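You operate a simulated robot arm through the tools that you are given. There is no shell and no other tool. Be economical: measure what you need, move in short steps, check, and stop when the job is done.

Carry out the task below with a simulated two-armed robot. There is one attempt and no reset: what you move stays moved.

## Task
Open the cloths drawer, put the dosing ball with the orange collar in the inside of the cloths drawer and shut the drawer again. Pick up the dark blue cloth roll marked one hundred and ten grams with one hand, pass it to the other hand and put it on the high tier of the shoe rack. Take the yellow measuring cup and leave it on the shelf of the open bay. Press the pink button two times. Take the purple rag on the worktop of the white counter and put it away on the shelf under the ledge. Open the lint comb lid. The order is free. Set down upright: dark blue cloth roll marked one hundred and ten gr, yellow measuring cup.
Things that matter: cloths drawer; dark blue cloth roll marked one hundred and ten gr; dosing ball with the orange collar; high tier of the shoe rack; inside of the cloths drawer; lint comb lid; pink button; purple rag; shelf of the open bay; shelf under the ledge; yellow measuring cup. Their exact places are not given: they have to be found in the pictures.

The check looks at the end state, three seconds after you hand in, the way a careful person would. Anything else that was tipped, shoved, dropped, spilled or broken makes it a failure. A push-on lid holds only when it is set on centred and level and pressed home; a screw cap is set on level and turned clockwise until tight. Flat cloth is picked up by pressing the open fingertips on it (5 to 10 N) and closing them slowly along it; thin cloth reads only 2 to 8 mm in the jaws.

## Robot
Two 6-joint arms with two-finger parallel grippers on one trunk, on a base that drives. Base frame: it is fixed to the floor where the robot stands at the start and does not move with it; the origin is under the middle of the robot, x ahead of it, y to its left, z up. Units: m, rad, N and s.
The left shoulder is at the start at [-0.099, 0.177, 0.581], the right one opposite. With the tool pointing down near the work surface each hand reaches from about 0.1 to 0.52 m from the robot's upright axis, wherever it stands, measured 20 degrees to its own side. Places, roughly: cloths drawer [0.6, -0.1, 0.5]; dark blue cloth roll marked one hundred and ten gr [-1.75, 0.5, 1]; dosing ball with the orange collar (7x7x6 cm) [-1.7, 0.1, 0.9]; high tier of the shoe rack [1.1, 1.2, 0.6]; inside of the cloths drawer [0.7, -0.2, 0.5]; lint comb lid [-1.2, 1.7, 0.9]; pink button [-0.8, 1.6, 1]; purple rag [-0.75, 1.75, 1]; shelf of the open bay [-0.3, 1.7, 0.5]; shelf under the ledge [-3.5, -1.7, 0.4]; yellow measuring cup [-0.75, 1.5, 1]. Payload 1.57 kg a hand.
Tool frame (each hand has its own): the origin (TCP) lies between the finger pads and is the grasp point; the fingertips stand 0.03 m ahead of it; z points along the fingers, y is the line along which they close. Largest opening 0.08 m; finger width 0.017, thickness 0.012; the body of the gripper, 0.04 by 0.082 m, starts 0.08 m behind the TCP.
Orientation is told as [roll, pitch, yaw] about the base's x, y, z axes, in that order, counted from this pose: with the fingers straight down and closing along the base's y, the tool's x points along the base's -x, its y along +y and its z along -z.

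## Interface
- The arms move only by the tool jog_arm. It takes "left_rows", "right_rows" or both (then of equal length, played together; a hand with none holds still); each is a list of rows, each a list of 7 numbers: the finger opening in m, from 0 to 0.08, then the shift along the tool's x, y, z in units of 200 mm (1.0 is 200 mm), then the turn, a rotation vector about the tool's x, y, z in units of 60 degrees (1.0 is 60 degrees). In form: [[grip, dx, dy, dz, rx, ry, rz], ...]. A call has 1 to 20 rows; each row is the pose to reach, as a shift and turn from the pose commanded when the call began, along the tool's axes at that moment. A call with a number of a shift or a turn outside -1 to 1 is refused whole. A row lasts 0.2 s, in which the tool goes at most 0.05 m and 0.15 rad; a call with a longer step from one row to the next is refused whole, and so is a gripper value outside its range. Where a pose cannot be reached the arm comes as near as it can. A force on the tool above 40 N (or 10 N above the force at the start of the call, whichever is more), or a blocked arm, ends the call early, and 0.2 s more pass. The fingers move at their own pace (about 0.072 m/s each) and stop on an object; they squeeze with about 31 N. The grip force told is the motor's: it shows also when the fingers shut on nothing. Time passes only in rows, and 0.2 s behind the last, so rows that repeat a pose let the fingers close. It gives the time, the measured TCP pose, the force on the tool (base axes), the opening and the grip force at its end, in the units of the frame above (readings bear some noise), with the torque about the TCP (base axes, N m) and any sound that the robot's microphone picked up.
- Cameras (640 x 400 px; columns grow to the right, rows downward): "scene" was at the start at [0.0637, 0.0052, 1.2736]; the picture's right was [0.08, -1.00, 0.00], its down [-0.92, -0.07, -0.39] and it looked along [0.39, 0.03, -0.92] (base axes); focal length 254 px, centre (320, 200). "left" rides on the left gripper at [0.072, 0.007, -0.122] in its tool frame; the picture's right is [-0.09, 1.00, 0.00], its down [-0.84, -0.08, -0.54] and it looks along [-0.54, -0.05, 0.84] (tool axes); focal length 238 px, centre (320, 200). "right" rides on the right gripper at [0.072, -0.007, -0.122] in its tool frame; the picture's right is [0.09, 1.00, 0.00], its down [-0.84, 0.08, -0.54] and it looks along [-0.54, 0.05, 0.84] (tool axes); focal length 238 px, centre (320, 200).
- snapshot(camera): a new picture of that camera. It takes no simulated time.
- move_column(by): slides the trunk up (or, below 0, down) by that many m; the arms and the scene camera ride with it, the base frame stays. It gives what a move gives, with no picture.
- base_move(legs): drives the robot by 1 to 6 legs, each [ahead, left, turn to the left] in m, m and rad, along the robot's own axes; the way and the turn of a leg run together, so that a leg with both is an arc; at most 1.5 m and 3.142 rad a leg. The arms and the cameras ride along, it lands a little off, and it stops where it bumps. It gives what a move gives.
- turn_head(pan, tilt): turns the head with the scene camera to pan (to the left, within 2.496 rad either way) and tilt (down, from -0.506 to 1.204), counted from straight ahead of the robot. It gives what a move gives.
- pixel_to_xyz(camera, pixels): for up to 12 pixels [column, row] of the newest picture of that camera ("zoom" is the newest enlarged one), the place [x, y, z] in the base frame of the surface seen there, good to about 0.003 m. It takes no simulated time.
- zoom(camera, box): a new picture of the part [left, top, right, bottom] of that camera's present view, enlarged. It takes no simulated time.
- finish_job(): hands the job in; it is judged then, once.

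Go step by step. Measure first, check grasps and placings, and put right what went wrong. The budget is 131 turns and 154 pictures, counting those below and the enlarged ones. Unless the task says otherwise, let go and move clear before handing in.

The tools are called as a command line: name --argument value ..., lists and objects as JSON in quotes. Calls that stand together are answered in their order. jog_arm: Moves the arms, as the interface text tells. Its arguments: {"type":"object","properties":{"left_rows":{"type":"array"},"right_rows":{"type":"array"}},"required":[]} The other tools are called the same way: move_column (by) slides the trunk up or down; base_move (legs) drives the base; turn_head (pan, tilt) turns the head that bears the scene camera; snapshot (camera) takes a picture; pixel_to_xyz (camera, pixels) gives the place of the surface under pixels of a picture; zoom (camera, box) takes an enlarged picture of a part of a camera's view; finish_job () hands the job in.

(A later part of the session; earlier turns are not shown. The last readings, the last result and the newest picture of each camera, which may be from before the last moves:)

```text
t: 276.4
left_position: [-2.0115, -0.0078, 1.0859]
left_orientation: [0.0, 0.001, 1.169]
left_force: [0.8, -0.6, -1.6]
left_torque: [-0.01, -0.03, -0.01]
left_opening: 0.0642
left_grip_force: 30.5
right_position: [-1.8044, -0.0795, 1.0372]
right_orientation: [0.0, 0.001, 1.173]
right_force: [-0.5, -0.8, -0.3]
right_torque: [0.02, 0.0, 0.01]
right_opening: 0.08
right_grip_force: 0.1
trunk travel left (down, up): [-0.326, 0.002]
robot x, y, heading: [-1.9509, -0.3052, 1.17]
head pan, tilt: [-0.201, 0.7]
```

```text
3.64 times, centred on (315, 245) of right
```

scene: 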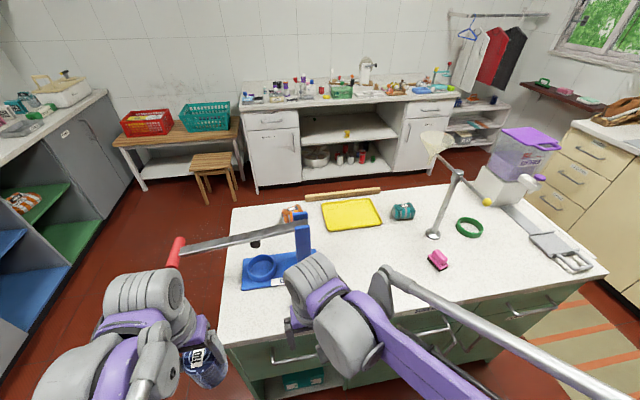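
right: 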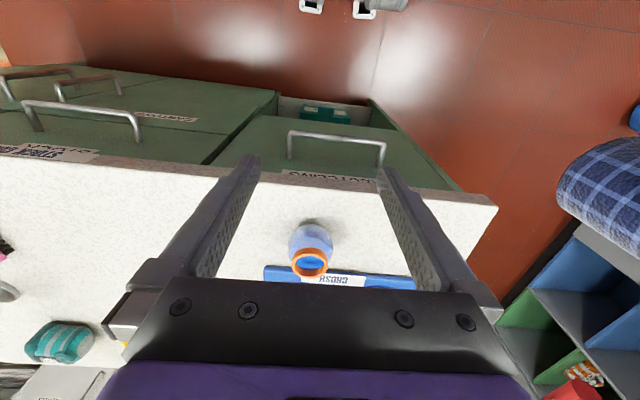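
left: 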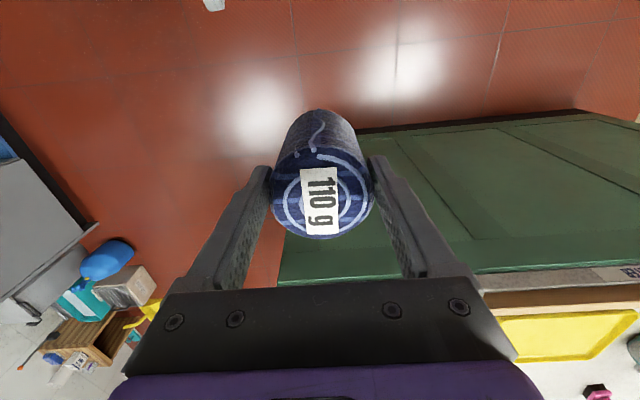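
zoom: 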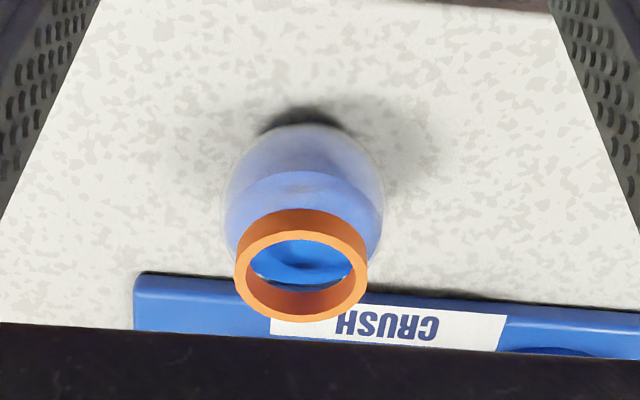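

Ball centre ≈(-1.748,0.059), equator near z 0.93. Moving the right hand over it.

jog_arm --right_rows '[[0.08, -0.2, 0, 0, 0, 0, 0], [0.08, -0.4, 0.005, 0, 0, 0, 0], [0.08, -0.6, 0.01, 0, 0, 0, 0], [0.08, -0.748, 0.01, 0, 0, 0, 0], [0.08, -0.748, 0.01, 0.1, 0, 0, 0], [0.08, -0.748, 0.01, 0.1, 0, 0, 0]]'

snapshot --camera "right"

```text
t: 277.8
left_position: [-2.0107, -0.0067, 1.0863]
left_orientation: [0.0, -0.001, 1.169]
left_force: [-0.9, 0.5, -2.5]
left_torque: [-0.03, 0.04, -0.06]
left_opening: 0.064
left_grip_force: 30.6
right_position: [-1.7484, 0.0581, 1.0196]
right_orientation: [-0.001, 0.002, 1.173]
right_force: [0.8, 0.0, -1.1]
right_torque: [-0.04, 0.01, 0.01]
right_opening: 0.08
right_grip_force: 0.1
trunk travel left (down, up): [-0.326, 0.002]
robot x, y, heading: [-1.9523, -0.3086, 1.173]
head pan, tilt: [-0.201, 0.7]
```

```text
44 pictures are left
```

right: 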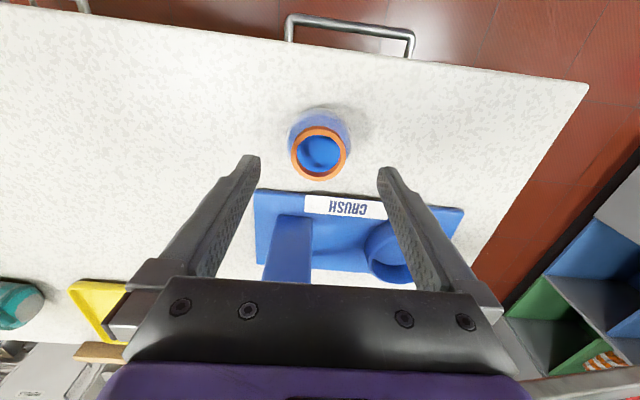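

Aligned (collar at (320,155)). Descend and close.

jog_arm --right_rows '[[0.08, 0, 0, 0.15, 0, 0, 0], [0.08, 0, 0, 0.3, 0, 0, 0], [0.08, 0, 0, 0.38, 0, 0, 0], [0.08, 0, 0, 0.423, 0, 0, 0], [0.06, 0, 0, 0.423, 0, 0, 0], [0.05, 0, 0, 0.423, 0, 0, 0], [0.05, 0, 0, 0.423, 0, 0, 0]]'

jog_arm --right_rows '[[0.05, 0, 0, -0.05, 0, 0, 0], [0.05, 0, 0, -0.2, 0, 0, 0], [0.05, 0, 0, -0.4, 0, 0, 0], [0.05, 0.0, 0, -0.55, 0, 0, 0]]'

snapshot --camera "right"

```text
t: 279.4
left_position: [-2.0116, -0.0064, 1.0872]
left_orientation: [0.001, 0.001, 1.169]
left_force: [-0.1, -0.5, -1.7]
left_torque: [-0.03, 0.01, -0.01]
left_opening: 0.0642
left_grip_force: 31.2
right_position: [-1.7484, 0.0591, 0.9345]
right_orientation: [0.0, 0.0, 1.173]
right_force: [-1.3, 0.1, 0.8]
right_torque: [0.04, -0.01, 0.0]
right_opening: 0.0605
right_grip_force: 30.9
trunk travel left (down, up): [-0.326, 0.002]
robot x, y, heading: [-1.9495, -0.3093, 1.172]
head pan, tilt: [-0.201, 0.7]
```

```text
t: 280.4
left_position: [-2.0113, -0.0063, 1.0865]
left_orientation: [0.0, 0.001, 1.17]
left_force: [0.3, 0.5, -0.9]
left_torque: [-0.02, 0.02, -0.01]
left_opening: 0.0641
left_grip_force: 30.9
right_position: [-1.7476, 0.0602, 1.0432]
right_orientation: [0.001, 0.002, 1.174]
right_force: [-0.4, -0.2, -1.2]
right_torque: [-0.03, 0.0, 0.0]
right_opening: 0.0606
right_grip_force: 30.9
trunk travel left (down, up): [-0.326, 0.002]
robot x, y, heading: [-1.9511, -0.3062, 1.174]
head pan, tilt: [-0.201, 0.7]
```

```text
43 pictures are left
```

right: 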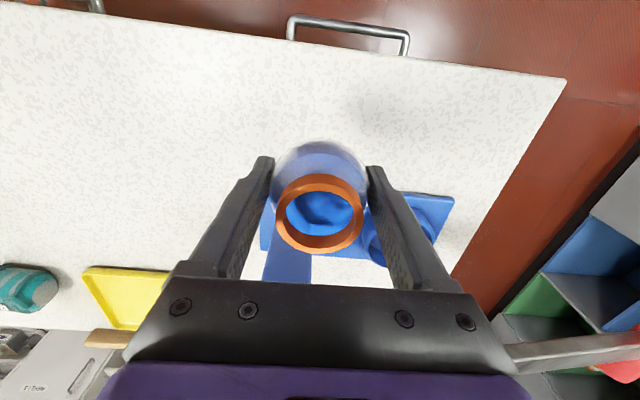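

The ball is held (61 mm). Both hands are loaded; I'll drive around the island's near corner toward the shoe rack, keeping the heading.

base_move --legs '[[-0.304, -0.345, 0], [0.45, -1.276, 0], [1.05, -0.046, 0]]'

turn_head --pan -0.3 --tilt 0.5

snapshot --camera "scene"

```text
t: 300.0
left_position: [0.0057, 0.4334, 1.0872]
left_orientation: [0.001, 0.0, 1.168]
left_force: [-0.2, -0.6, -2.0]
left_torque: [0.0, 0.01, -0.04]
left_opening: 0.0641
left_grip_force: 30.9
right_position: [0.2694, 0.5, 1.0418]
right_orientation: [-0.001, 0.0, 1.17]
right_force: [0.3, -0.1, -0.8]
right_torque: [0.02, 0.04, 0.0]
right_opening: 0.0605
right_grip_force: 31.1
trunk travel left (down, up): [-0.326, 0.002]
robot x, y, heading: [0.0659, 0.1326, 1.172]
head pan, tilt: [-0.201, 0.7]
```

```text
t: 300.8
left_position: [0.0068, 0.4331, 1.0872]
left_orientation: [-0.001, 0.001, 1.168]
left_force: [0.3, -0.4, -1.7]
left_torque: [-0.04, 0.01, -0.01]
left_opening: 0.0641
left_grip_force: 31.3
right_position: [0.2698, 0.5017, 1.0431]
right_orientation: [0.0, 0.0, 1.17]
right_force: [0.3, -1.0, -1.1]
right_torque: [0.02, -0.01, -0.01]
right_opening: 0.0604
right_grip_force: 30.9
trunk travel left (down, up): [-0.326, 0.002]
robot x, y, heading: [0.0658, 0.1301, 1.168]
head pan, tilt: [-0.3, 0.499]
```

```text
42 pictures are left
```

scene: 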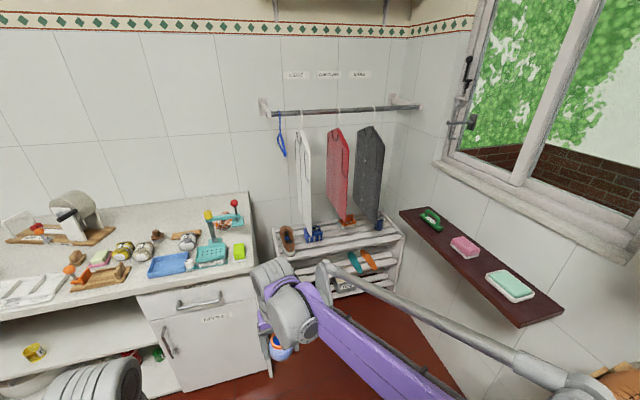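

The rack's top tier is at (335,235), with a shoe, a blue basket and an orange item on it, and garments hanging above. Zoom and measure.

zoom --camera "scene" --box '[250, 100, 430, 310]'

pixel_to_xyz --camera "zoom" --pixels '[[230, 300], [300, 290], [400, 275], [440, 260], [200, 295], [260, 270], [345, 262], [370, 270], [270, 235], [390, 235], [190, 262], [330, 170]]'

```text
1.90 times, centred on (340, 205) of scene
```

zoom: 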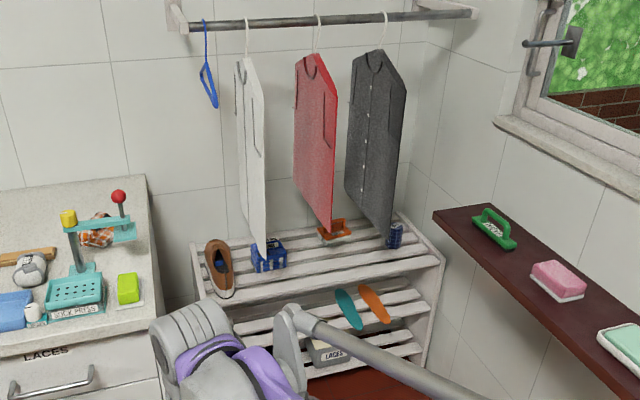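

```text
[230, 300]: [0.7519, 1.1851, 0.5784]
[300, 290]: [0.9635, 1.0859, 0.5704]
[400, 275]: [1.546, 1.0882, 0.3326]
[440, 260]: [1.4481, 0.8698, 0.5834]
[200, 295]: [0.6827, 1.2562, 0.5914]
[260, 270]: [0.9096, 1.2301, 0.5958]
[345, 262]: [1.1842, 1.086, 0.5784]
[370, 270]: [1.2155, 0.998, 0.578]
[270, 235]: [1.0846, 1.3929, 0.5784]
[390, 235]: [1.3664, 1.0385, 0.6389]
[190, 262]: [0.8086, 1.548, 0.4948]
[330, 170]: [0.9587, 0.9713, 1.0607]
```

The top tier's slats are at z≈0.58. I'll check garment bottoms and items in detail to find a clear spot for the roll.

pixel_to_xyz --camera "zoom" --pixels '[[262, 248], [242, 200], [330, 226], [297, 185], [388, 228], [348, 190], [370, 100], [325, 100], [255, 100], [233, 285], [285, 262], [320, 285]]'

zoom --camera "scene" --box '[270, 200, 420, 300]'

```text
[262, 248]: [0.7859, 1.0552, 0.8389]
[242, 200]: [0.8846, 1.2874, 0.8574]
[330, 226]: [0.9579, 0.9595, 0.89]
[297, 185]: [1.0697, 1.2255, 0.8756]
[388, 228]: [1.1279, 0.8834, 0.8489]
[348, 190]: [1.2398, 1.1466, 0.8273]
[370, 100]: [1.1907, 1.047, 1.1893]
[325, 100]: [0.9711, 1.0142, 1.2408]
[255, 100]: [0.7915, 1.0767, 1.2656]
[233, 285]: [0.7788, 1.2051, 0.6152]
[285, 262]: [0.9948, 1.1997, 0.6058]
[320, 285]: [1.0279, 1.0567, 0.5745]
```

```text
4.00 times, centred on (345, 250) of scene
```

zoom: 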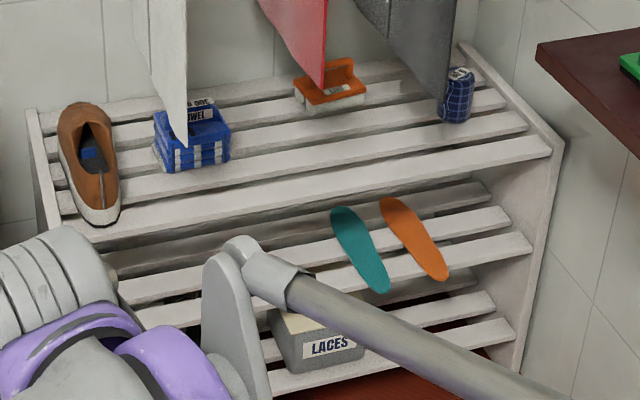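

Garments hang at s≈0.28, 0.475, 0.666 (bottoms z≈0.84), so right of the grey one (s≈0.78) is open above the tier. I'll query slat positions there and the window ledge.

pixel_to_xyz --camera "zoom" --pixels '[[450, 128], [450, 135], [450, 142], [450, 149], [450, 156], [450, 163], [450, 170], [450, 177], [540, 50], [636, 100], [458, 75], [458, 118]]'

```text
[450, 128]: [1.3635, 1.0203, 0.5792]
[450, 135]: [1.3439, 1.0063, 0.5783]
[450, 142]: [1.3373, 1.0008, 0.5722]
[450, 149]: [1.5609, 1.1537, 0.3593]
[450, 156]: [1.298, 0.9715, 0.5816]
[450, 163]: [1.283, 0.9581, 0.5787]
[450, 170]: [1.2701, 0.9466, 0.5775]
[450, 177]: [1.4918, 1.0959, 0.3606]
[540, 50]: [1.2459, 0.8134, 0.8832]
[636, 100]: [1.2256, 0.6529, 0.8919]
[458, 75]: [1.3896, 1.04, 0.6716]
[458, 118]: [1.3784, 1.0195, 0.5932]
```

There's room between the white (s≈0.28) and red (s≈0.475) garments at the front slat (s≈0.377, n≈1.408). Before moving I need the drawer cabinet's corner; I'll look to the right.

turn_head --pan -1.2 --tilt 0.75

snapshot --camera "scene"

jog_arm --right_rows '[[0.05, 0.15, -0.1, 0, 0, 0, 0], [0.05, 0.35, -0.2, 0, 0, 0, 0], [0.05, 0.55, -0.3, 0, 0, 0, 0], [0.05, 0.75, -0.4, 0, 0, 0, 0], [0.05, 0.9, -0.5, 0, 0, 0, 0]]'

```text
t: 302.0
left_position: [0.0064, 0.4334, 1.0873]
left_orientation: [0.001, 0.0, 1.166]
left_force: [-0.4, -0.6, -1.3]
left_torque: [0.01, 0.02, 0.03]
left_opening: 0.064
left_grip_force: 31.1
right_position: [0.2705, 0.5016, 1.0439]
right_orientation: [0.001, 0.001, 1.171]
right_force: [-0.9, -0.3, -0.9]
right_torque: [0.02, 0.01, 0.01]
right_opening: 0.0603
right_grip_force: 31.1
trunk travel left (down, up): [-0.326, 0.002]
robot x, y, heading: [0.0628, 0.131, 1.172]
head pan, tilt: [-1.201, 0.75]
```

```text
39 pictures are left
```

scene: 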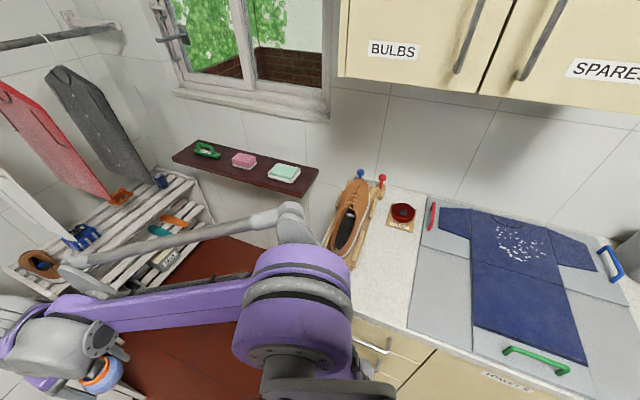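

```text
t: 303.2
left_position: [0.004, 0.4332, 1.0867]
left_orientation: [0.001, -0.001, 1.169]
left_force: [-0.4, 0.0, -2.0]
left_torque: [-0.01, 0.0, 0.02]
left_opening: 0.0641
left_grip_force: 30.8
right_position: [0.2912, 0.2924, 1.045]
right_orientation: [0.0, 0.0, 1.17]
right_force: [0.4, -1.3, -0.3]
right_torque: [-0.02, 0.0, 0.04]
right_opening: 0.0605
right_grip_force: 30.9
trunk travel left (down, up): [-0.326, 0.002]
robot x, y, heading: [0.0671, 0.1327, 1.174]
head pan, tilt: [-1.201, 0.75]
```

Query the ledge line and the drawer counter's edge.

pixel_to_xyz --camera "scene" --pixels '[[176, 160], [305, 198], [318, 172], [375, 320], [435, 345], [360, 310], [340, 262], [372, 345], [390, 348], [230, 250], [400, 335], [500, 372]]'

snapshot --camera "scene"

```text
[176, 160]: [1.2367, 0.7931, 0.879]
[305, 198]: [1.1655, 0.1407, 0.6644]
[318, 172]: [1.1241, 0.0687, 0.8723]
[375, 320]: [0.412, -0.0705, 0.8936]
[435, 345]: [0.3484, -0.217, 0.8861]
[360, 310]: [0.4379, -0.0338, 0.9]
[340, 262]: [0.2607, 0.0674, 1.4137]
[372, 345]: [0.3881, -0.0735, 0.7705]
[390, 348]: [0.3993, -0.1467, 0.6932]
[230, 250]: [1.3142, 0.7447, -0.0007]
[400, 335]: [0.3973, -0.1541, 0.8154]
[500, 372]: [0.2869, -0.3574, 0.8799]
```

```text
38 pictures are left
```

scene: 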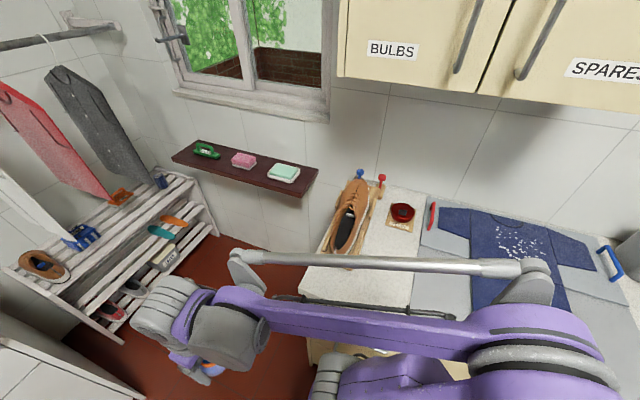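

The cabinet front lies along s≈0.405 and the ledge on the right at s≈0.8–1.0. I'll move to s≈0.48, n≈0.72 facing the rack, lower the trunk, and look again.

base_move --legs '[[0.4457, -0.254, 0], [0.114, -0.233, 0]]'

move_column --by -0.277

turn_head --pan 0.1 --tilt 0.6

snapshot --camera "scene"

```text
t: 308.5
left_position: [0.6864, 0.7631, 1.0873]
left_orientation: [0.0, -0.001, 1.159]
left_force: [-0.5, 0.2, -1.3]
left_torque: [-0.02, 0.01, -0.01]
left_opening: 0.0641
left_grip_force: 30.9
right_position: [0.9709, 0.6212, 1.0446]
right_orientation: [0.0, 0.001, 1.161]
right_force: [-0.2, -0.6, -0.3]
right_torque: [0.0, -0.02, -0.01]
right_opening: 0.0603
right_grip_force: 31.2
trunk travel left (down, up): [-0.326, 0.002]
robot x, y, heading: [0.738, 0.4646, 1.163]
head pan, tilt: [-1.201, 0.75]
```

```text
t: 311.3
left_position: [0.6851, 0.7629, 0.8106]
left_orientation: [-0.002, -0.002, 1.159]
left_force: [0.0, 0.6, -1.8]
left_torque: [-0.05, -0.02, -0.01]
left_opening: 0.064
left_grip_force: 31.1
right_position: [0.971, 0.6207, 0.7677]
right_orientation: [0.001, 0.0, 1.163]
right_force: [0.1, -0.7, -0.7]
right_torque: [0.0, -0.01, 0.0]
right_opening: 0.0603
right_grip_force: 30.6
trunk travel left (down, up): [-0.049, 0.279]
robot x, y, heading: [0.7399, 0.4648, 1.16]
head pan, tilt: [-1.201, 0.75]
```

```text
t: 312.8
left_position: [0.6864, 0.7631, 0.8099]
left_orientation: [-0.001, -0.001, 1.161]
left_force: [-0.5, -0.3, -1.9]
left_torque: [-0.01, -0.02, 0.02]
left_opening: 0.064
left_grip_force: 30.9
right_position: [0.9703, 0.6203, 0.7665]
right_orientation: [-0.001, 0.001, 1.164]
right_force: [0.2, 0.0, -0.8]
right_torque: [0.02, 0.01, 0.01]
right_opening: 0.0603
right_grip_force: 30.8
trunk travel left (down, up): [-0.049, 0.279]
robot x, y, heading: [0.7451, 0.4641, 1.161]
head pan, tilt: [0.099, 0.6]
```

```text
37 pictures are left
```

scene: 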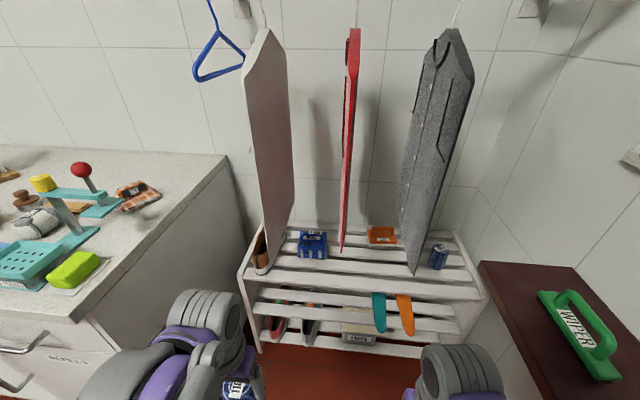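

Clear view: front slats are free at (320,280) between the white and red garments, in front of the blue basket. Measuring slats and garment planes.

zoom --camera "scene" --box '[230, 200, 450, 320]'

pixel_to_xyz --camera "zoom" --pixels '[[300, 218], [300, 208], [300, 198], [300, 188], [300, 178], [300, 168], [240, 172], [335, 140], [325, 145], [180, 100], [280, 172], [120, 200]]'

```text
2.91 times, centred on (340, 260) of scene
```

zoom: 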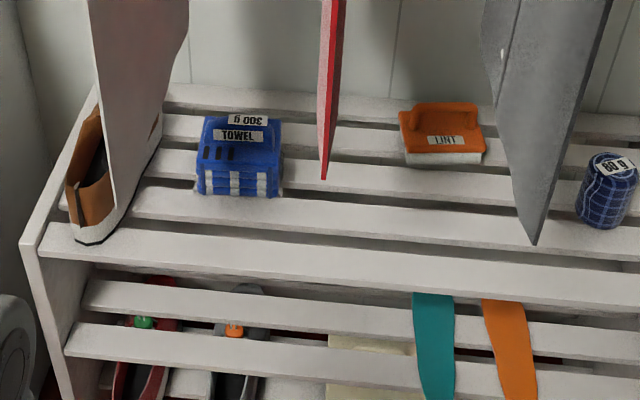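

```text
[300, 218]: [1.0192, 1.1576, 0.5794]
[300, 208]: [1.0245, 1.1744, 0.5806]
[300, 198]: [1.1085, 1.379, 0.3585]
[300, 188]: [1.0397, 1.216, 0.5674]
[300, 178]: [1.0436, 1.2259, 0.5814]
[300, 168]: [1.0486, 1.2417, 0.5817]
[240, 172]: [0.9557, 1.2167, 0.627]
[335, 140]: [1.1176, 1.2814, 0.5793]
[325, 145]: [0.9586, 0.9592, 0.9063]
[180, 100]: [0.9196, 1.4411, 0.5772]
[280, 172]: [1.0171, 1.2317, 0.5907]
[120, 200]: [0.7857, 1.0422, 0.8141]
```

Slats: n 1.385–1.43 and 1.46–1.50, so centring at n≈1.445, s≈0.384 lets the roll straddle both. I'll extend the left hand to line up midway between the garments.

jog_arm --left_rows '[[0.05, -0.2, -0.07, 0, 0, 0, 0], [0.05, -0.4, -0.14, 0, 0, 0, 0], [0.05, -0.6, -0.21, 0, 0, 0, 0], [0.05, -0.8, -0.28, 0, 0, 0, 0], [0.05, -1.0, -0.36, 0, 0, 0, 0], [0.05, -1.0, -0.36, 0, 0, 0, 0]]'

snapshot --camera "scene"

snapshot --camera "left"

```text
t: 314.2
left_position: [0.8333, 0.918, 0.8091]
left_orientation: [0.0, -0.001, 1.16]
left_force: [-0.1, 0.4, -1.8]
left_torque: [0.02, -0.04, 0.0]
left_opening: 0.064
left_grip_force: 31.2
right_position: [0.9704, 0.6204, 0.7674]
right_orientation: [-0.001, -0.001, 1.164]
right_force: [0.3, -0.6, -0.2]
right_torque: [-0.01, 0.03, -0.02]
right_opening: 0.0603
right_grip_force: 31.3
trunk travel left (down, up): [-0.049, 0.279]
robot x, y, heading: [0.7417, 0.4614, 1.169]
head pan, tilt: [0.099, 0.6]
```

```text
35 pictures are left
```

scene: 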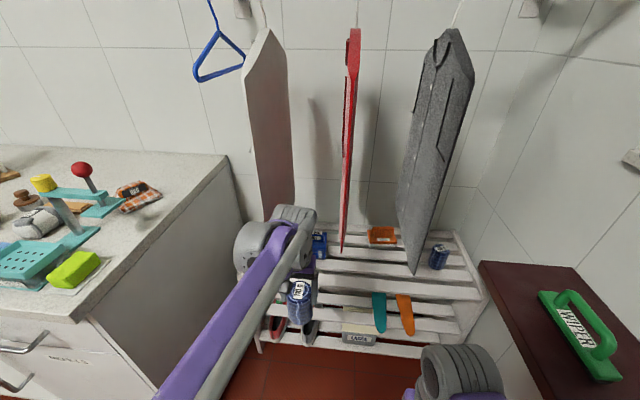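

```text
34 pictures are left
```

left: 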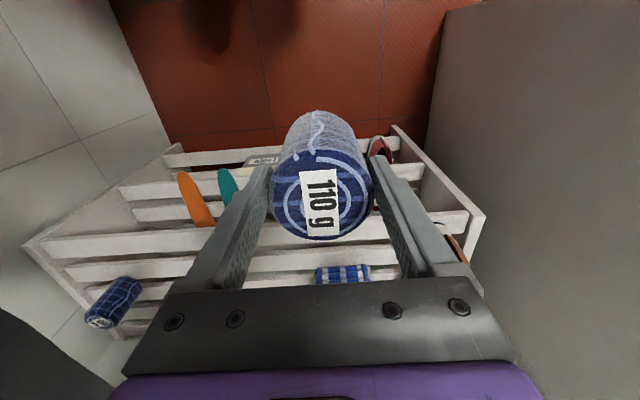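

TCP is at s=0.383, n=1.18, as planned. But the wrist housing looks wide on its left side, so I'll measure it against the white garment.

pixel_to_xyz --camera "scene" --pixels '[[240, 245], [250, 230], [262, 250], [285, 213], [310, 220], [312, 245], [275, 215], [300, 250], [270, 260], [248, 265]]'

zoom --camera "scene" --box '[200, 180, 360, 340]'

```text
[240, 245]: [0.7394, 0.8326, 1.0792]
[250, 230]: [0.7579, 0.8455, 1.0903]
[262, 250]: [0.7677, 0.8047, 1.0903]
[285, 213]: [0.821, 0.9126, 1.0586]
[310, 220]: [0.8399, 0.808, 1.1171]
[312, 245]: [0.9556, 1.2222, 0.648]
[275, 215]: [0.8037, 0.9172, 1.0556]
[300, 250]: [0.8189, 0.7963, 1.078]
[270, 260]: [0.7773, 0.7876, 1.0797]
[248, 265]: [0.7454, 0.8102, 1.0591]
```

```text
2.50 times, centred on (280, 260) of scene
```

zoom: 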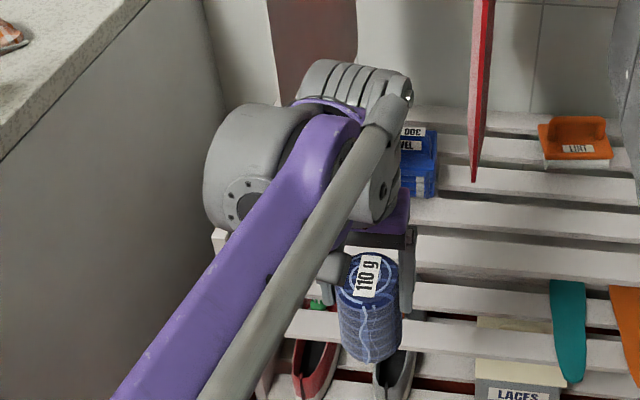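

The wrist spans s 0.325–0.44, leaving about 2.5–3 cm to each garment — workable. I'll drive ahead 0.2 m and check alignment.

base_move --legs '[[0.2, 0, 0]]'

snapshot --camera "scene"

```text
t: 315.8
left_position: [0.915, 1.1031, 0.8083]
left_orientation: [0.0, 0.001, 1.158]
left_force: [-0.1, 0.6, -1.4]
left_torque: [-0.01, 0.06, 0.03]
left_opening: 0.0639
left_grip_force: 30.9
right_position: [1.0513, 0.8059, 0.7666]
right_orientation: [0.001, 0.002, 1.161]
right_force: [0.2, -0.2, -1.7]
right_torque: [-0.02, 0.0, 0.0]
right_opening: 0.0601
right_grip_force: 30.5
trunk travel left (down, up): [-0.049, 0.279]
robot x, y, heading: [0.8218, 0.6463, 1.158]
head pan, tilt: [0.099, 0.6]
```

```text
32 pictures are left
```

scene: 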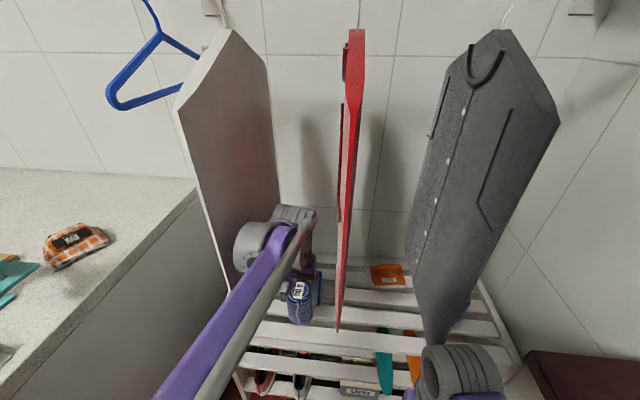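

Aligned: s=0.381, n=1.382, with clearance to both garments. I'll reach forward 6.3 cm and lower most of the way.

jog_arm --left_rows '[[0.05, -0.1, 0.0, 0, 0, 0, 0], [0.05, -0.2, 0.0, 0, 0, 0, 0], [0.05, -0.315, 0.0, 0, 0, 0, 0], [0.05, -0.315, 0, 0.15, 0, 0, 0], [0.05, -0.315, 0, 0.3, 0, 0, 0], [0.05, -0.315, 0, 0.45, 0, 0, 0], [0.05, -0.315, 0, 0.57, 0, 0, 0], [0.05, -0.315, 0, 0.57, 0, 0, 0]]'

snapshot --camera "left"

```text
t: 317.6
left_position: [0.9407, 1.1582, 0.6935]
left_orientation: [0.0, 0.0, 1.157]
left_force: [-0.3, 0.4, -1.1]
left_torque: [-0.01, 0.0, 0.04]
left_opening: 0.0641
left_grip_force: 30.7
right_position: [1.0506, 0.8053, 0.7673]
right_orientation: [0.0, 0.0, 1.162]
right_force: [0.4, 0.4, -1.1]
right_torque: [0.0, 0.03, 0.0]
right_opening: 0.0603
right_grip_force: 30.9
trunk travel left (down, up): [-0.049, 0.279]
robot x, y, heading: [0.8232, 0.6493, 1.157]
head pan, tilt: [0.099, 0.6]
```

```text
31 pictures are left
```

left: 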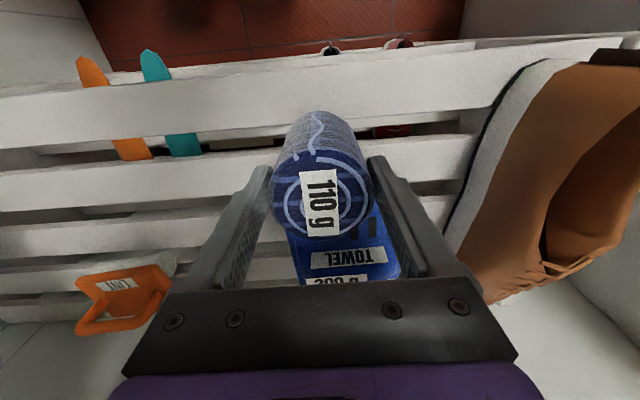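

Position s=0.382, n=1.443; the towel pack is just behind but clear. Lowering gently to contact.

jog_arm --left_rows '[[0.05, 0.01, 0, 0.04, 0, 0, 0], [0.05, 0.01, 0, 0.065, 0, 0, 0], [0.05, 0.01, 0, 0.08, 0, 0, 0], [0.05, 0.01, 0, 0.09, 0, 0, 0]]'

```text
t: 318.6
left_position: [0.9413, 1.158, 0.6768]
left_orientation: [0.001, 0.002, 1.157]
left_force: [0.1, 0.2, -1.7]
left_torque: [-0.02, 0.01, -0.01]
left_opening: 0.0639
left_grip_force: 30.6
right_position: [1.0508, 0.8034, 0.7678]
right_orientation: [-0.001, 0.0, 1.161]
right_force: [0.1, 0.0, -0.8]
right_torque: [0.01, 0.0, -0.01]
right_opening: 0.0602
right_grip_force: 31.3
trunk travel left (down, up): [-0.049, 0.279]
robot x, y, heading: [0.8193, 0.6427, 1.16]
head pan, tilt: [0.099, 0.6]
```

jog_arm --left_rows '[[0.05, 0, 0, 0.01, 0, 0, 0], [0.05, 0, 0, 0.018, 0, 0, 0], [0.05, 0, 0, 0.026, 0, 0, 0], [0.05, 0, 0, 0.034, 0, 0, 0]]'

```text
t: 319.6
left_position: [0.9398, 1.1574, 0.6685]
left_orientation: [-0.002, -0.002, 1.156]
left_force: [1.8, -0.7, 9.1]
left_torque: [-0.26, -0.07, -0.01]
left_opening: 0.064
left_grip_force: 27.2
right_position: [1.0518, 0.8045, 0.7676]
right_orientation: [0.0, 0.0, 1.161]
right_force: [-0.2, 0.2, -0.7]
right_torque: [-0.01, 0.02, 0.03]
right_opening: 0.0602
right_grip_force: 31.7
trunk travel left (down, up): [-0.049, 0.279]
robot x, y, heading: [0.8213, 0.646, 1.162]
head pan, tilt: [0.099, 0.6]
```

Contact at 9 N, so the roll rests on the slats. I'll open and rise straight up.

jog_arm --left_rows '[[0.07, 0, 0, -0.005, 0, 0, 0], [0.08, 0, 0, -0.005, 0, 0, 0], [0.08, 0, 0, -0.005, 0, 0, 0], [0.08, 0, 0, -0.1, 0, 0, 0], [0.08, 0, 0, -0.25, 0, 0, 0], [0.08, 0, 0, -0.4, 0, 0, 0], [0.08, 0, 0, -0.55, 0, 0, 0]]'

snapshot --camera "left"

```text
t: 321.2
left_position: [0.9393, 1.1566, 0.7827]
left_orientation: [0.0, 0.001, 1.158]
left_force: [0.8, -0.5, 0.9]
left_torque: [0.01, 0.0, 0.0]
left_opening: 0.08
left_grip_force: 0.1
right_position: [1.0517, 0.8052, 0.768]
right_orientation: [-0.001, 0.001, 1.161]
right_force: [0.8, -0.4, -0.2]
right_torque: [0.0, 0.0, -0.01]
right_opening: 0.06
right_grip_force: 31.0
trunk travel left (down, up): [-0.049, 0.279]
robot x, y, heading: [0.8225, 0.647, 1.16]
head pan, tilt: [0.099, 0.6]
```

```text
30 pictures are left
```

left: 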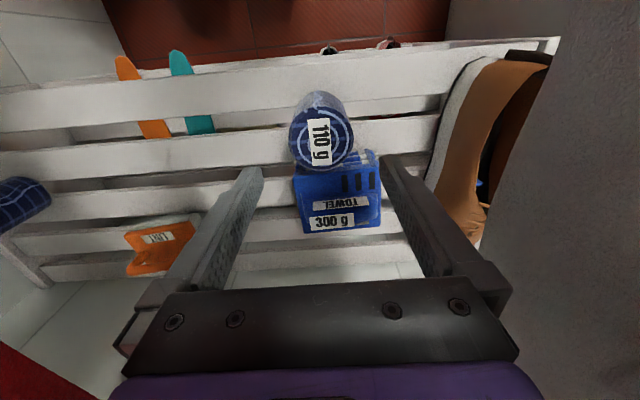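

The roll stands upright on the tier. I'll back straight out from between the garments, retract the left hand, and drive round to face the drawers.

base_move --legs '[[-0.27, 0, 0]]'

jog_arm --left_rows '[[0.08, 0.2, 0, 0, 0, 0, 0], [0.08, 0.4, 0.05, 0, 0, 0, 0], [0.08, 0.6, 0.1, 0, 0, 0, 0], [0.08, 0.8, 0.15, 0, 0, 0, 0], [0.08, 1.0, 0.2, 0, 0, 0, 0]]'

base_move --legs '[[0, 0.62, 0], [0, 0, -1.571], [0, -0.58, 0]]'

turn_head --pan 0.0 --tilt 0.85

snapshot --camera "scene"

```text
t: 323.1
left_position: [0.83, 0.9069, 0.7816]
left_orientation: [0.001, -0.001, 1.156]
left_force: [-0.3, -0.4, -0.1]
left_torque: [-0.01, 0.0, 0.02]
left_opening: 0.0802
left_grip_force: 0.1
right_position: [0.9408, 0.5527, 0.7667]
right_orientation: [-0.001, 0.001, 1.16]
right_force: [0.6, 0.3, -0.1]
right_torque: [-0.01, -0.01, 0.01]
right_opening: 0.0602
right_grip_force: 30.9
trunk travel left (down, up): [-0.049, 0.279]
robot x, y, heading: [0.7118, 0.3915, 1.156]
head pan, tilt: [0.099, 0.6]
```

```text
t: 324.3
left_position: [0.7099, 0.7385, 0.7814]
left_orientation: [0.002, 0.001, 1.158]
left_force: [0.0, 0.4, 0.8]
left_torque: [-0.03, 0.0, 0.01]
left_opening: 0.08
left_grip_force: 0.0
right_position: [0.9419, 0.5536, 0.7677]
right_orientation: [0.0, -0.001, 1.161]
right_force: [0.2, 1.0, 0.8]
right_torque: [0.05, 0.01, 0.0]
right_opening: 0.0603
right_grip_force: 31.2
trunk travel left (down, up): [-0.049, 0.279]
robot x, y, heading: [0.712, 0.3919, 1.16]
head pan, tilt: [0.099, 0.6]
```

```text
t: 331.6
left_position: [0.2438, 0.9589, 0.7804]
left_orientation: [0.01, 0.023, 0.844]
left_force: [-7.0, -8.7, 7.8]
left_torque: [0.18, 0.37, 0.58]
left_opening: 0.0798
left_grip_force: 0.1
right_position: [0.411, 0.7145, 0.7677]
right_orientation: [0.0, 0.001, 0.834]
right_force: [0.7, -0.1, -1.0]
right_torque: [0.02, 0.02, 0.01]
right_opening: 0.06
right_grip_force: 31.0
trunk travel left (down, up): [-0.049, 0.279]
robot x, y, heading: [0.1449, 0.638, 0.832]
head pan, tilt: [0.099, 0.6]
stopped in leg 2: the force on the tool passed its limit at 85 N (the readings are from after the stop); the commanded pose is now the measured one
```

```text
t: 332.4
left_position: [0.2435, 0.9602, 0.7806]
left_orientation: [0.008, 0.024, 0.845]
left_force: [-11.5, -13.9, 2.4]
left_torque: [-0.08, 0.27, 0.93]
left_opening: 0.0796
left_grip_force: 0.1
right_position: [0.4115, 0.7133, 0.7675]
right_orientation: [0.0, -0.001, 0.834]
right_force: [0.1, -0.7, -0.2]
right_torque: [0.01, 0.01, -0.04]
right_opening: 0.0601
right_grip_force: 31.3
trunk travel left (down, up): [-0.049, 0.279]
robot x, y, heading: [0.144, 0.6371, 0.835]
head pan, tilt: [0.0, 0.85]
```

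```text
29 pictures are left
```

scene: 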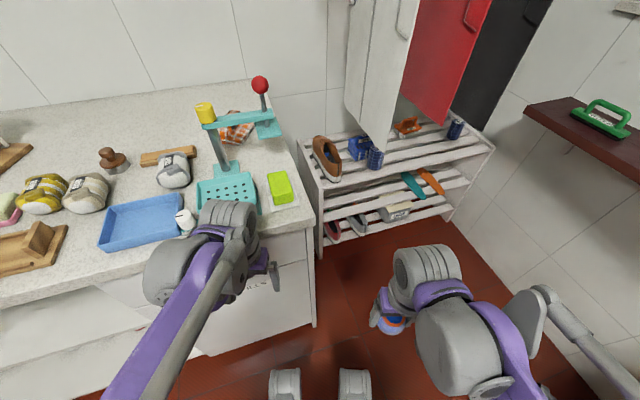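

While turning, the left gripper bumped the white cabinet front. The roll on the rack at (375,157) is still upright. I'll back straight off the cabinet and check the LACES drawer there.

base_move --legs '[[-0.19, -0.061, 0]]'

turn_head --pan 0.35 --tilt 0.75

snapshot --camera "scene"

```text
t: 334.0
left_position: [0.1615, 0.7791, 0.7801]
left_orientation: [0.008, 0.023, 0.845]
left_force: [0.1, 0.9, -0.4]
left_torque: [-0.02, 0.01, 0.0]
left_opening: 0.0799
left_grip_force: 0.1
right_position: [0.3283, 0.5337, 0.768]
right_orientation: [0.0, 0.0, 0.833]
right_force: [-0.6, 0.4, 0.2]
right_torque: [0.01, 0.0, -0.01]
right_opening: 0.0601
right_grip_force: 30.8
trunk travel left (down, up): [-0.049, 0.279]
robot x, y, heading: [0.0621, 0.4562, 0.833]
head pan, tilt: [0.0, 0.85]
```

```text
t: 334.8
left_position: [0.1627, 0.7797, 0.7803]
left_orientation: [0.009, 0.022, 0.846]
left_force: [-0.1, 0.4, 0.3]
left_torque: [-0.01, -0.01, 0.01]
left_opening: 0.08
left_grip_force: 0.0
right_position: [0.3284, 0.5338, 0.7677]
right_orientation: [0.0, 0.001, 0.833]
right_force: [-0.3, -0.5, -0.5]
right_torque: [-0.01, -0.01, -0.02]
right_opening: 0.0601
right_grip_force: 30.9
trunk travel left (down, up): [-0.049, 0.279]
robot x, y, heading: [0.0645, 0.4578, 0.841]
head pan, tilt: [0.351, 0.75]
```

```text
28 pictures are left
```

scene: 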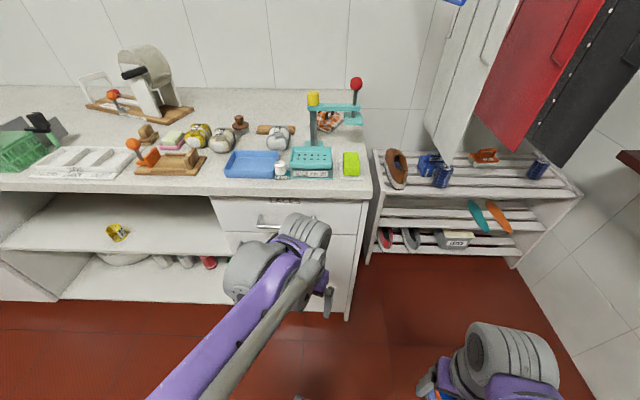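

The white cabinet looks intact and closed, and the cup still stands at (117,233). Now I'll turn to the drawers and line up.

base_move --legs '[[0, 0, -1.25], [0, -0.37, 0]]'

turn_head --pan 0.1 --tilt 0.85

snapshot --camera "scene"

```text
t: 341.7
left_position: [0.249, 0.1229, 0.7804]
left_orientation: [0.008, 0.021, -0.409]
left_force: [-0.5, -0.1, 0.5]
left_torque: [-0.03, 0.03, -0.02]
left_opening: 0.0799
left_grip_force: 0.0
right_position: [0.0677, -0.1132, 0.7667]
right_orientation: [0.0, 0.0, -0.417]
right_force: [-0.2, -0.5, -0.5]
right_torque: [0.01, 0.0, -0.02]
right_opening: 0.0597
right_grip_force: 30.7
trunk travel left (down, up): [-0.049, 0.279]
robot x, y, heading: [-0.0889, 0.1162, -0.41]
head pan, tilt: [0.351, 0.75]
```

```text
t: 342.5
left_position: [0.2482, 0.1215, 0.7798]
left_orientation: [0.008, 0.023, -0.409]
left_force: [-0.5, 0.0, 0.7]
left_torque: [-0.01, 0.02, -0.01]
left_opening: 0.0799
left_grip_force: 0.0
right_position: [0.0678, -0.1124, 0.7676]
right_orientation: [-0.001, 0.002, -0.419]
right_force: [0.5, 0.7, -1.6]
right_torque: [-0.01, 0.0, -0.02]
right_opening: 0.0597
right_grip_force: 31.5
trunk travel left (down, up): [-0.049, 0.279]
robot x, y, heading: [-0.0912, 0.1143, -0.414]
head pan, tilt: [0.099, 0.85]
```

```text
27 pictures are left
```

scene: 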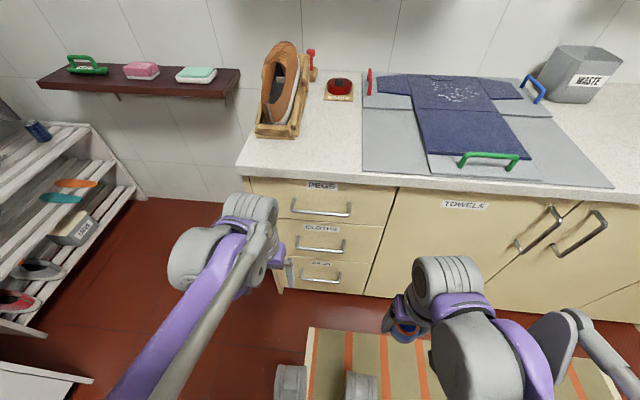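

Well faced. The CLOTHS handle is at about (322,250). Zoom and measure it.

zoom --camera "scene" --box '[250, 170, 400, 300]'

pixel_to_xyz --camera "scene" --pixels '[[310, 251], [322, 252], [335, 252], [302, 246], [342, 246], [320, 230], [320, 240], [320, 260], [350, 230], [285, 235], [375, 250], [322, 213]]'

```text
3.08 times, centred on (325, 235) of scene
```

zoom: 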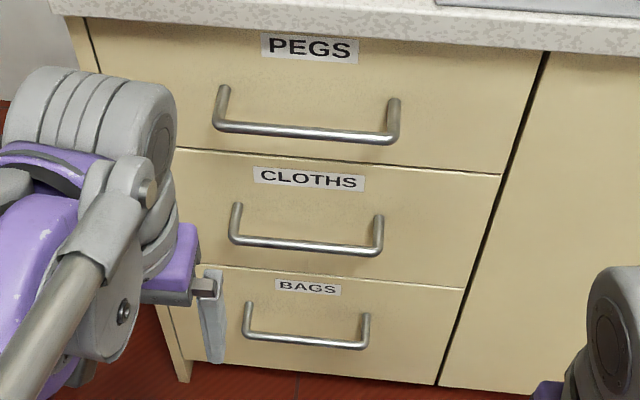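

```text
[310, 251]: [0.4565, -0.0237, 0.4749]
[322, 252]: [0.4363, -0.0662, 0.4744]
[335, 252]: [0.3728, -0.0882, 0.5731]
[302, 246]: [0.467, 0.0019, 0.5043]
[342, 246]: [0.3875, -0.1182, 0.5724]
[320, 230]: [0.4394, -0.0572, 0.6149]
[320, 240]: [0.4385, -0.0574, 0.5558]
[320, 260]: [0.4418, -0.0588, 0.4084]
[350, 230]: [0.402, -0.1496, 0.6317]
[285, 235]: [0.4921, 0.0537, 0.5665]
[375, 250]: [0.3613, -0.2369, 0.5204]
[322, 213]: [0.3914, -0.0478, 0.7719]
```

The CLOTHS bar is centred near n=0.115, s=0.376, z=0.573, 4.8 cm proud of the face. I'll hook it from behind with the closed left fingertips, tilted 35°. First I'll position just above and in front of it.

jog_arm --left_rows '[[0.0, -0.115, -0.06, 0.0, 0, -0.1, 0], [0, -0.23, -0.12, 0.05, 0, -0.2, 0], [0, -0.345, -0.18, 0.14, 0, -0.3, 0], [0, -0.46, -0.25, 0.23, 0, -0.4, 0], [0, -0.575, -0.31, 0.32, 0, -0.5, 0], [0, -0.69, -0.37, 0.42, 0, -0.6, 0], [0, -0.805, -0.43, 0.52, 0, -0.6, 0], [0, -0.92, -0.49, 0.6, 0, -0.6, 0], [0, -0.92, -0.49, 0.6, 0, -0.6, 0]]'

snapshot --camera "left"

zoom --camera "scene" --box '[250, 170, 400, 300]'

```text
t: 344.5
left_position: [0.3781, -0.0397, 0.6557]
left_orientation: [0.011, -0.606, -0.414]
left_force: [-0.8, 0.5, -0.6]
left_torque: [0.03, 0.01, 0.03]
left_opening: 0.0
left_grip_force: 21.2
right_position: [0.0682, -0.1134, 0.7676]
right_orientation: [0.0, 0.0, -0.415]
right_force: [-0.1, 0.0, 0.7]
right_torque: [0.01, 0.01, 0.02]
right_opening: 0.0597
right_grip_force: 31.6
trunk travel left (down, up): [-0.049, 0.279]
robot x, y, heading: [-0.0888, 0.1135, -0.418]
head pan, tilt: [0.099, 0.85]
```

```text
25 pictures are left
```

left: 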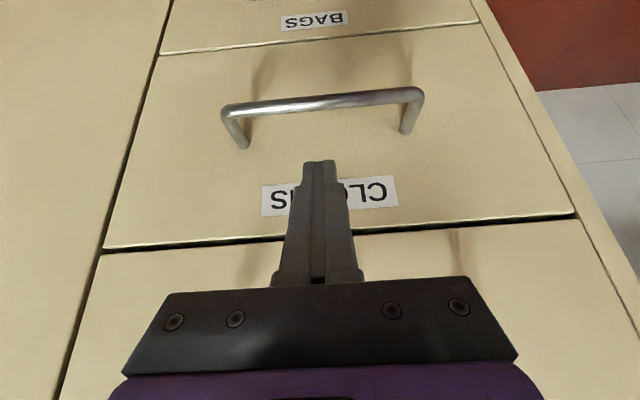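

```text
3.08 times, centred on (325, 235) of scene
```

zoom: 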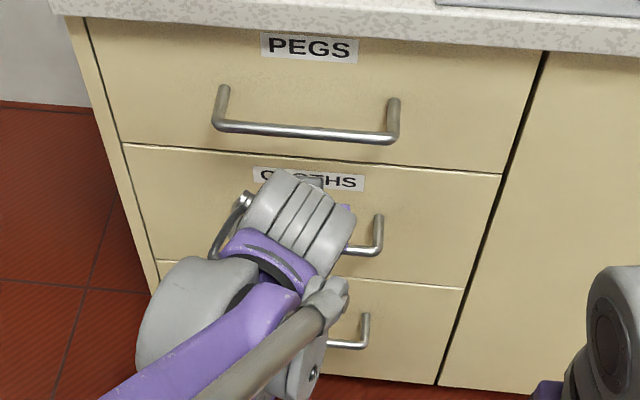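

The left camera now sees the CLOTHS bar clearly at (320,102). Precise measurement.

pixel_to_xyz --camera "left" --pixels '[[320, 102], [300, 104], [350, 100], [270, 106], [390, 96], [320, 130], [250, 150], [238, 130]]'

```text
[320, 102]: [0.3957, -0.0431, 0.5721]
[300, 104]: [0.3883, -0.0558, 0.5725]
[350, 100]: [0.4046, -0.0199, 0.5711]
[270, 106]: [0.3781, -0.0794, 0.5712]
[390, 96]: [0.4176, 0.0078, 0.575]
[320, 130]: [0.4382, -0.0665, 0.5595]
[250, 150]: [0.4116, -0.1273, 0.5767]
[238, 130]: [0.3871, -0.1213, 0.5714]
```

Bar centre s≈0.380, z≈0.567; face at s≈0.427. I'll move forward 3.3 cm, then down 8 cm so the tips drop behind the bar.

jog_arm --left_rows '[[0, -0.07, 0, 0.047, 0, 0, 0], [0, -0.1344, 0, 0.0932, 0, 0, 0], [0, -0.07, 0, 0.187, 0, 0, 0], [0, 0.0, 0, 0.288, 0, 0, 0], [0, 0.05, 0, 0.36, 0, 0, 0], [0, 0.0936, 0, 0.422, 0, 0, 0]]'

snapshot --camera "left"

```text
t: 345.9
left_position: [0.4073, -0.0512, 0.5758]
left_orientation: [0.012, -0.607, -0.414]
left_force: [4.6, -1.8, 6.5]
left_torque: [0.03, 0.02, 0.0]
left_opening: 0.0002
left_grip_force: 20.9
right_position: [0.0673, -0.1123, 0.7684]
right_orientation: [0.001, 0.0, -0.418]
right_force: [-0.3, -0.7, 0.1]
right_torque: [-0.02, 0.03, -0.03]
right_opening: 0.0594
right_grip_force: 30.7
trunk travel left (down, up): [-0.049, 0.279]
robot x, y, heading: [-0.0894, 0.1164, -0.416]
head pan, tilt: [0.099, 0.85]
```

```text
23 pictures are left
```

left: 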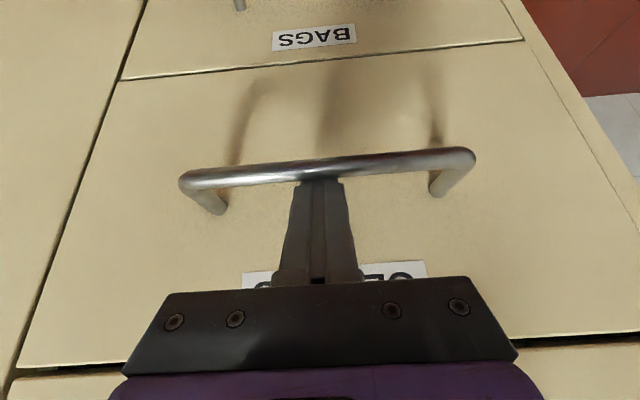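

The tips are hooked behind the bar. I'll pull by driving back 0.2 m.

base_move --legs '[[-0.2, 0, 0]]'

snapshot --camera "scene"

```text
t: 347.5
left_position: [0.2223, 0.0328, 0.5747]
left_orientation: [0.012, -0.606, -0.412]
left_force: [-0.5, -0.4, 0.4]
left_torque: [-0.06, 0.01, -0.01]
left_opening: 0.0
left_grip_force: 20.9
right_position: [-0.1177, -0.0309, 0.7664]
right_orientation: [0.001, 0.0, -0.415]
right_force: [-0.1, -0.1, -0.8]
right_torque: [0.01, 0.0, 0.0]
right_opening: 0.0595
right_grip_force: 31.0
trunk travel left (down, up): [-0.049, 0.279]
robot x, y, heading: [-0.2725, 0.1969, -0.413]
head pan, tilt: [0.099, 0.85]
```

```text
22 pictures are left
```

scene: 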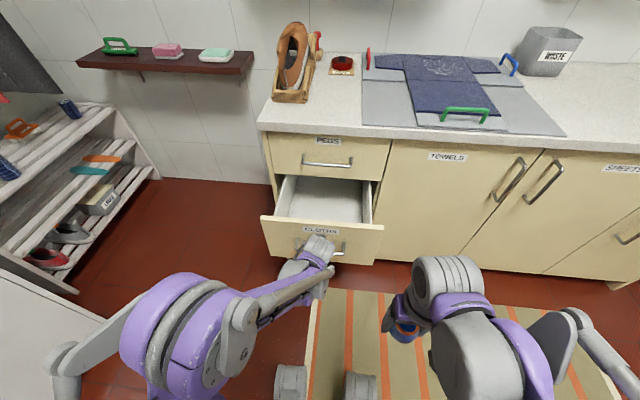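

The drawer is open about 0.2 m with an empty interior at (325,205). I'll measure it, then unhook the left hand up and aside.

pixel_to_xyz --camera "scene" --pixels '[[325, 205], [325, 190], [310, 212], [345, 215], [300, 221], [355, 226], [285, 195], [372, 205], [325, 180]]'

jog_arm --left_rows '[[0, -0.08, 0, -0.115, 0, 0, 0], [0, -0.17, 0, -0.245, 0, 0, 0], [0, -0.25, 0.1, -0.4, 0, 0, 0], [0, -0.2, 0.3, -0.5, 0, 0, 0], [0, -0.12, 0.5, -0.6, 0, 0, 0], [0, -0.04, 0.7, -0.7, 0, 0, 0], [0, 0.05, 0.85, -0.8, 0, 0, 0]]'

```text
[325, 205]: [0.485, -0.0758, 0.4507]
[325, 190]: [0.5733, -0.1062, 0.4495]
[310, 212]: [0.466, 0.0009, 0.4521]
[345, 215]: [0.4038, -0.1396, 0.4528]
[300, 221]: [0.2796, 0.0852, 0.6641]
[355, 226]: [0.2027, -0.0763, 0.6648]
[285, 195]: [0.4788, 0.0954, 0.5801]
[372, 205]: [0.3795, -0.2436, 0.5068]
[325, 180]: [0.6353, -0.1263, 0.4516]
```

```text
t: 349.1
left_position: [0.1968, 0.2262, 0.7049]
left_orientation: [0.011, -0.605, -0.413]
left_force: [-0.3, -0.5, -0.4]
left_torque: [0.03, -0.01, 0.0]
left_opening: 0.0
left_grip_force: 21.7
right_position: [-0.1172, -0.0307, 0.767]
right_orientation: [0.0, 0.0, -0.414]
right_force: [0.0, 0.9, -0.8]
right_torque: [-0.02, 0.0, 0.01]
right_opening: 0.0595
right_grip_force: 30.9
trunk travel left (down, up): [-0.049, 0.279]
robot x, y, heading: [-0.277, 0.1949, -0.417]
head pan, tilt: [0.099, 0.85]
```

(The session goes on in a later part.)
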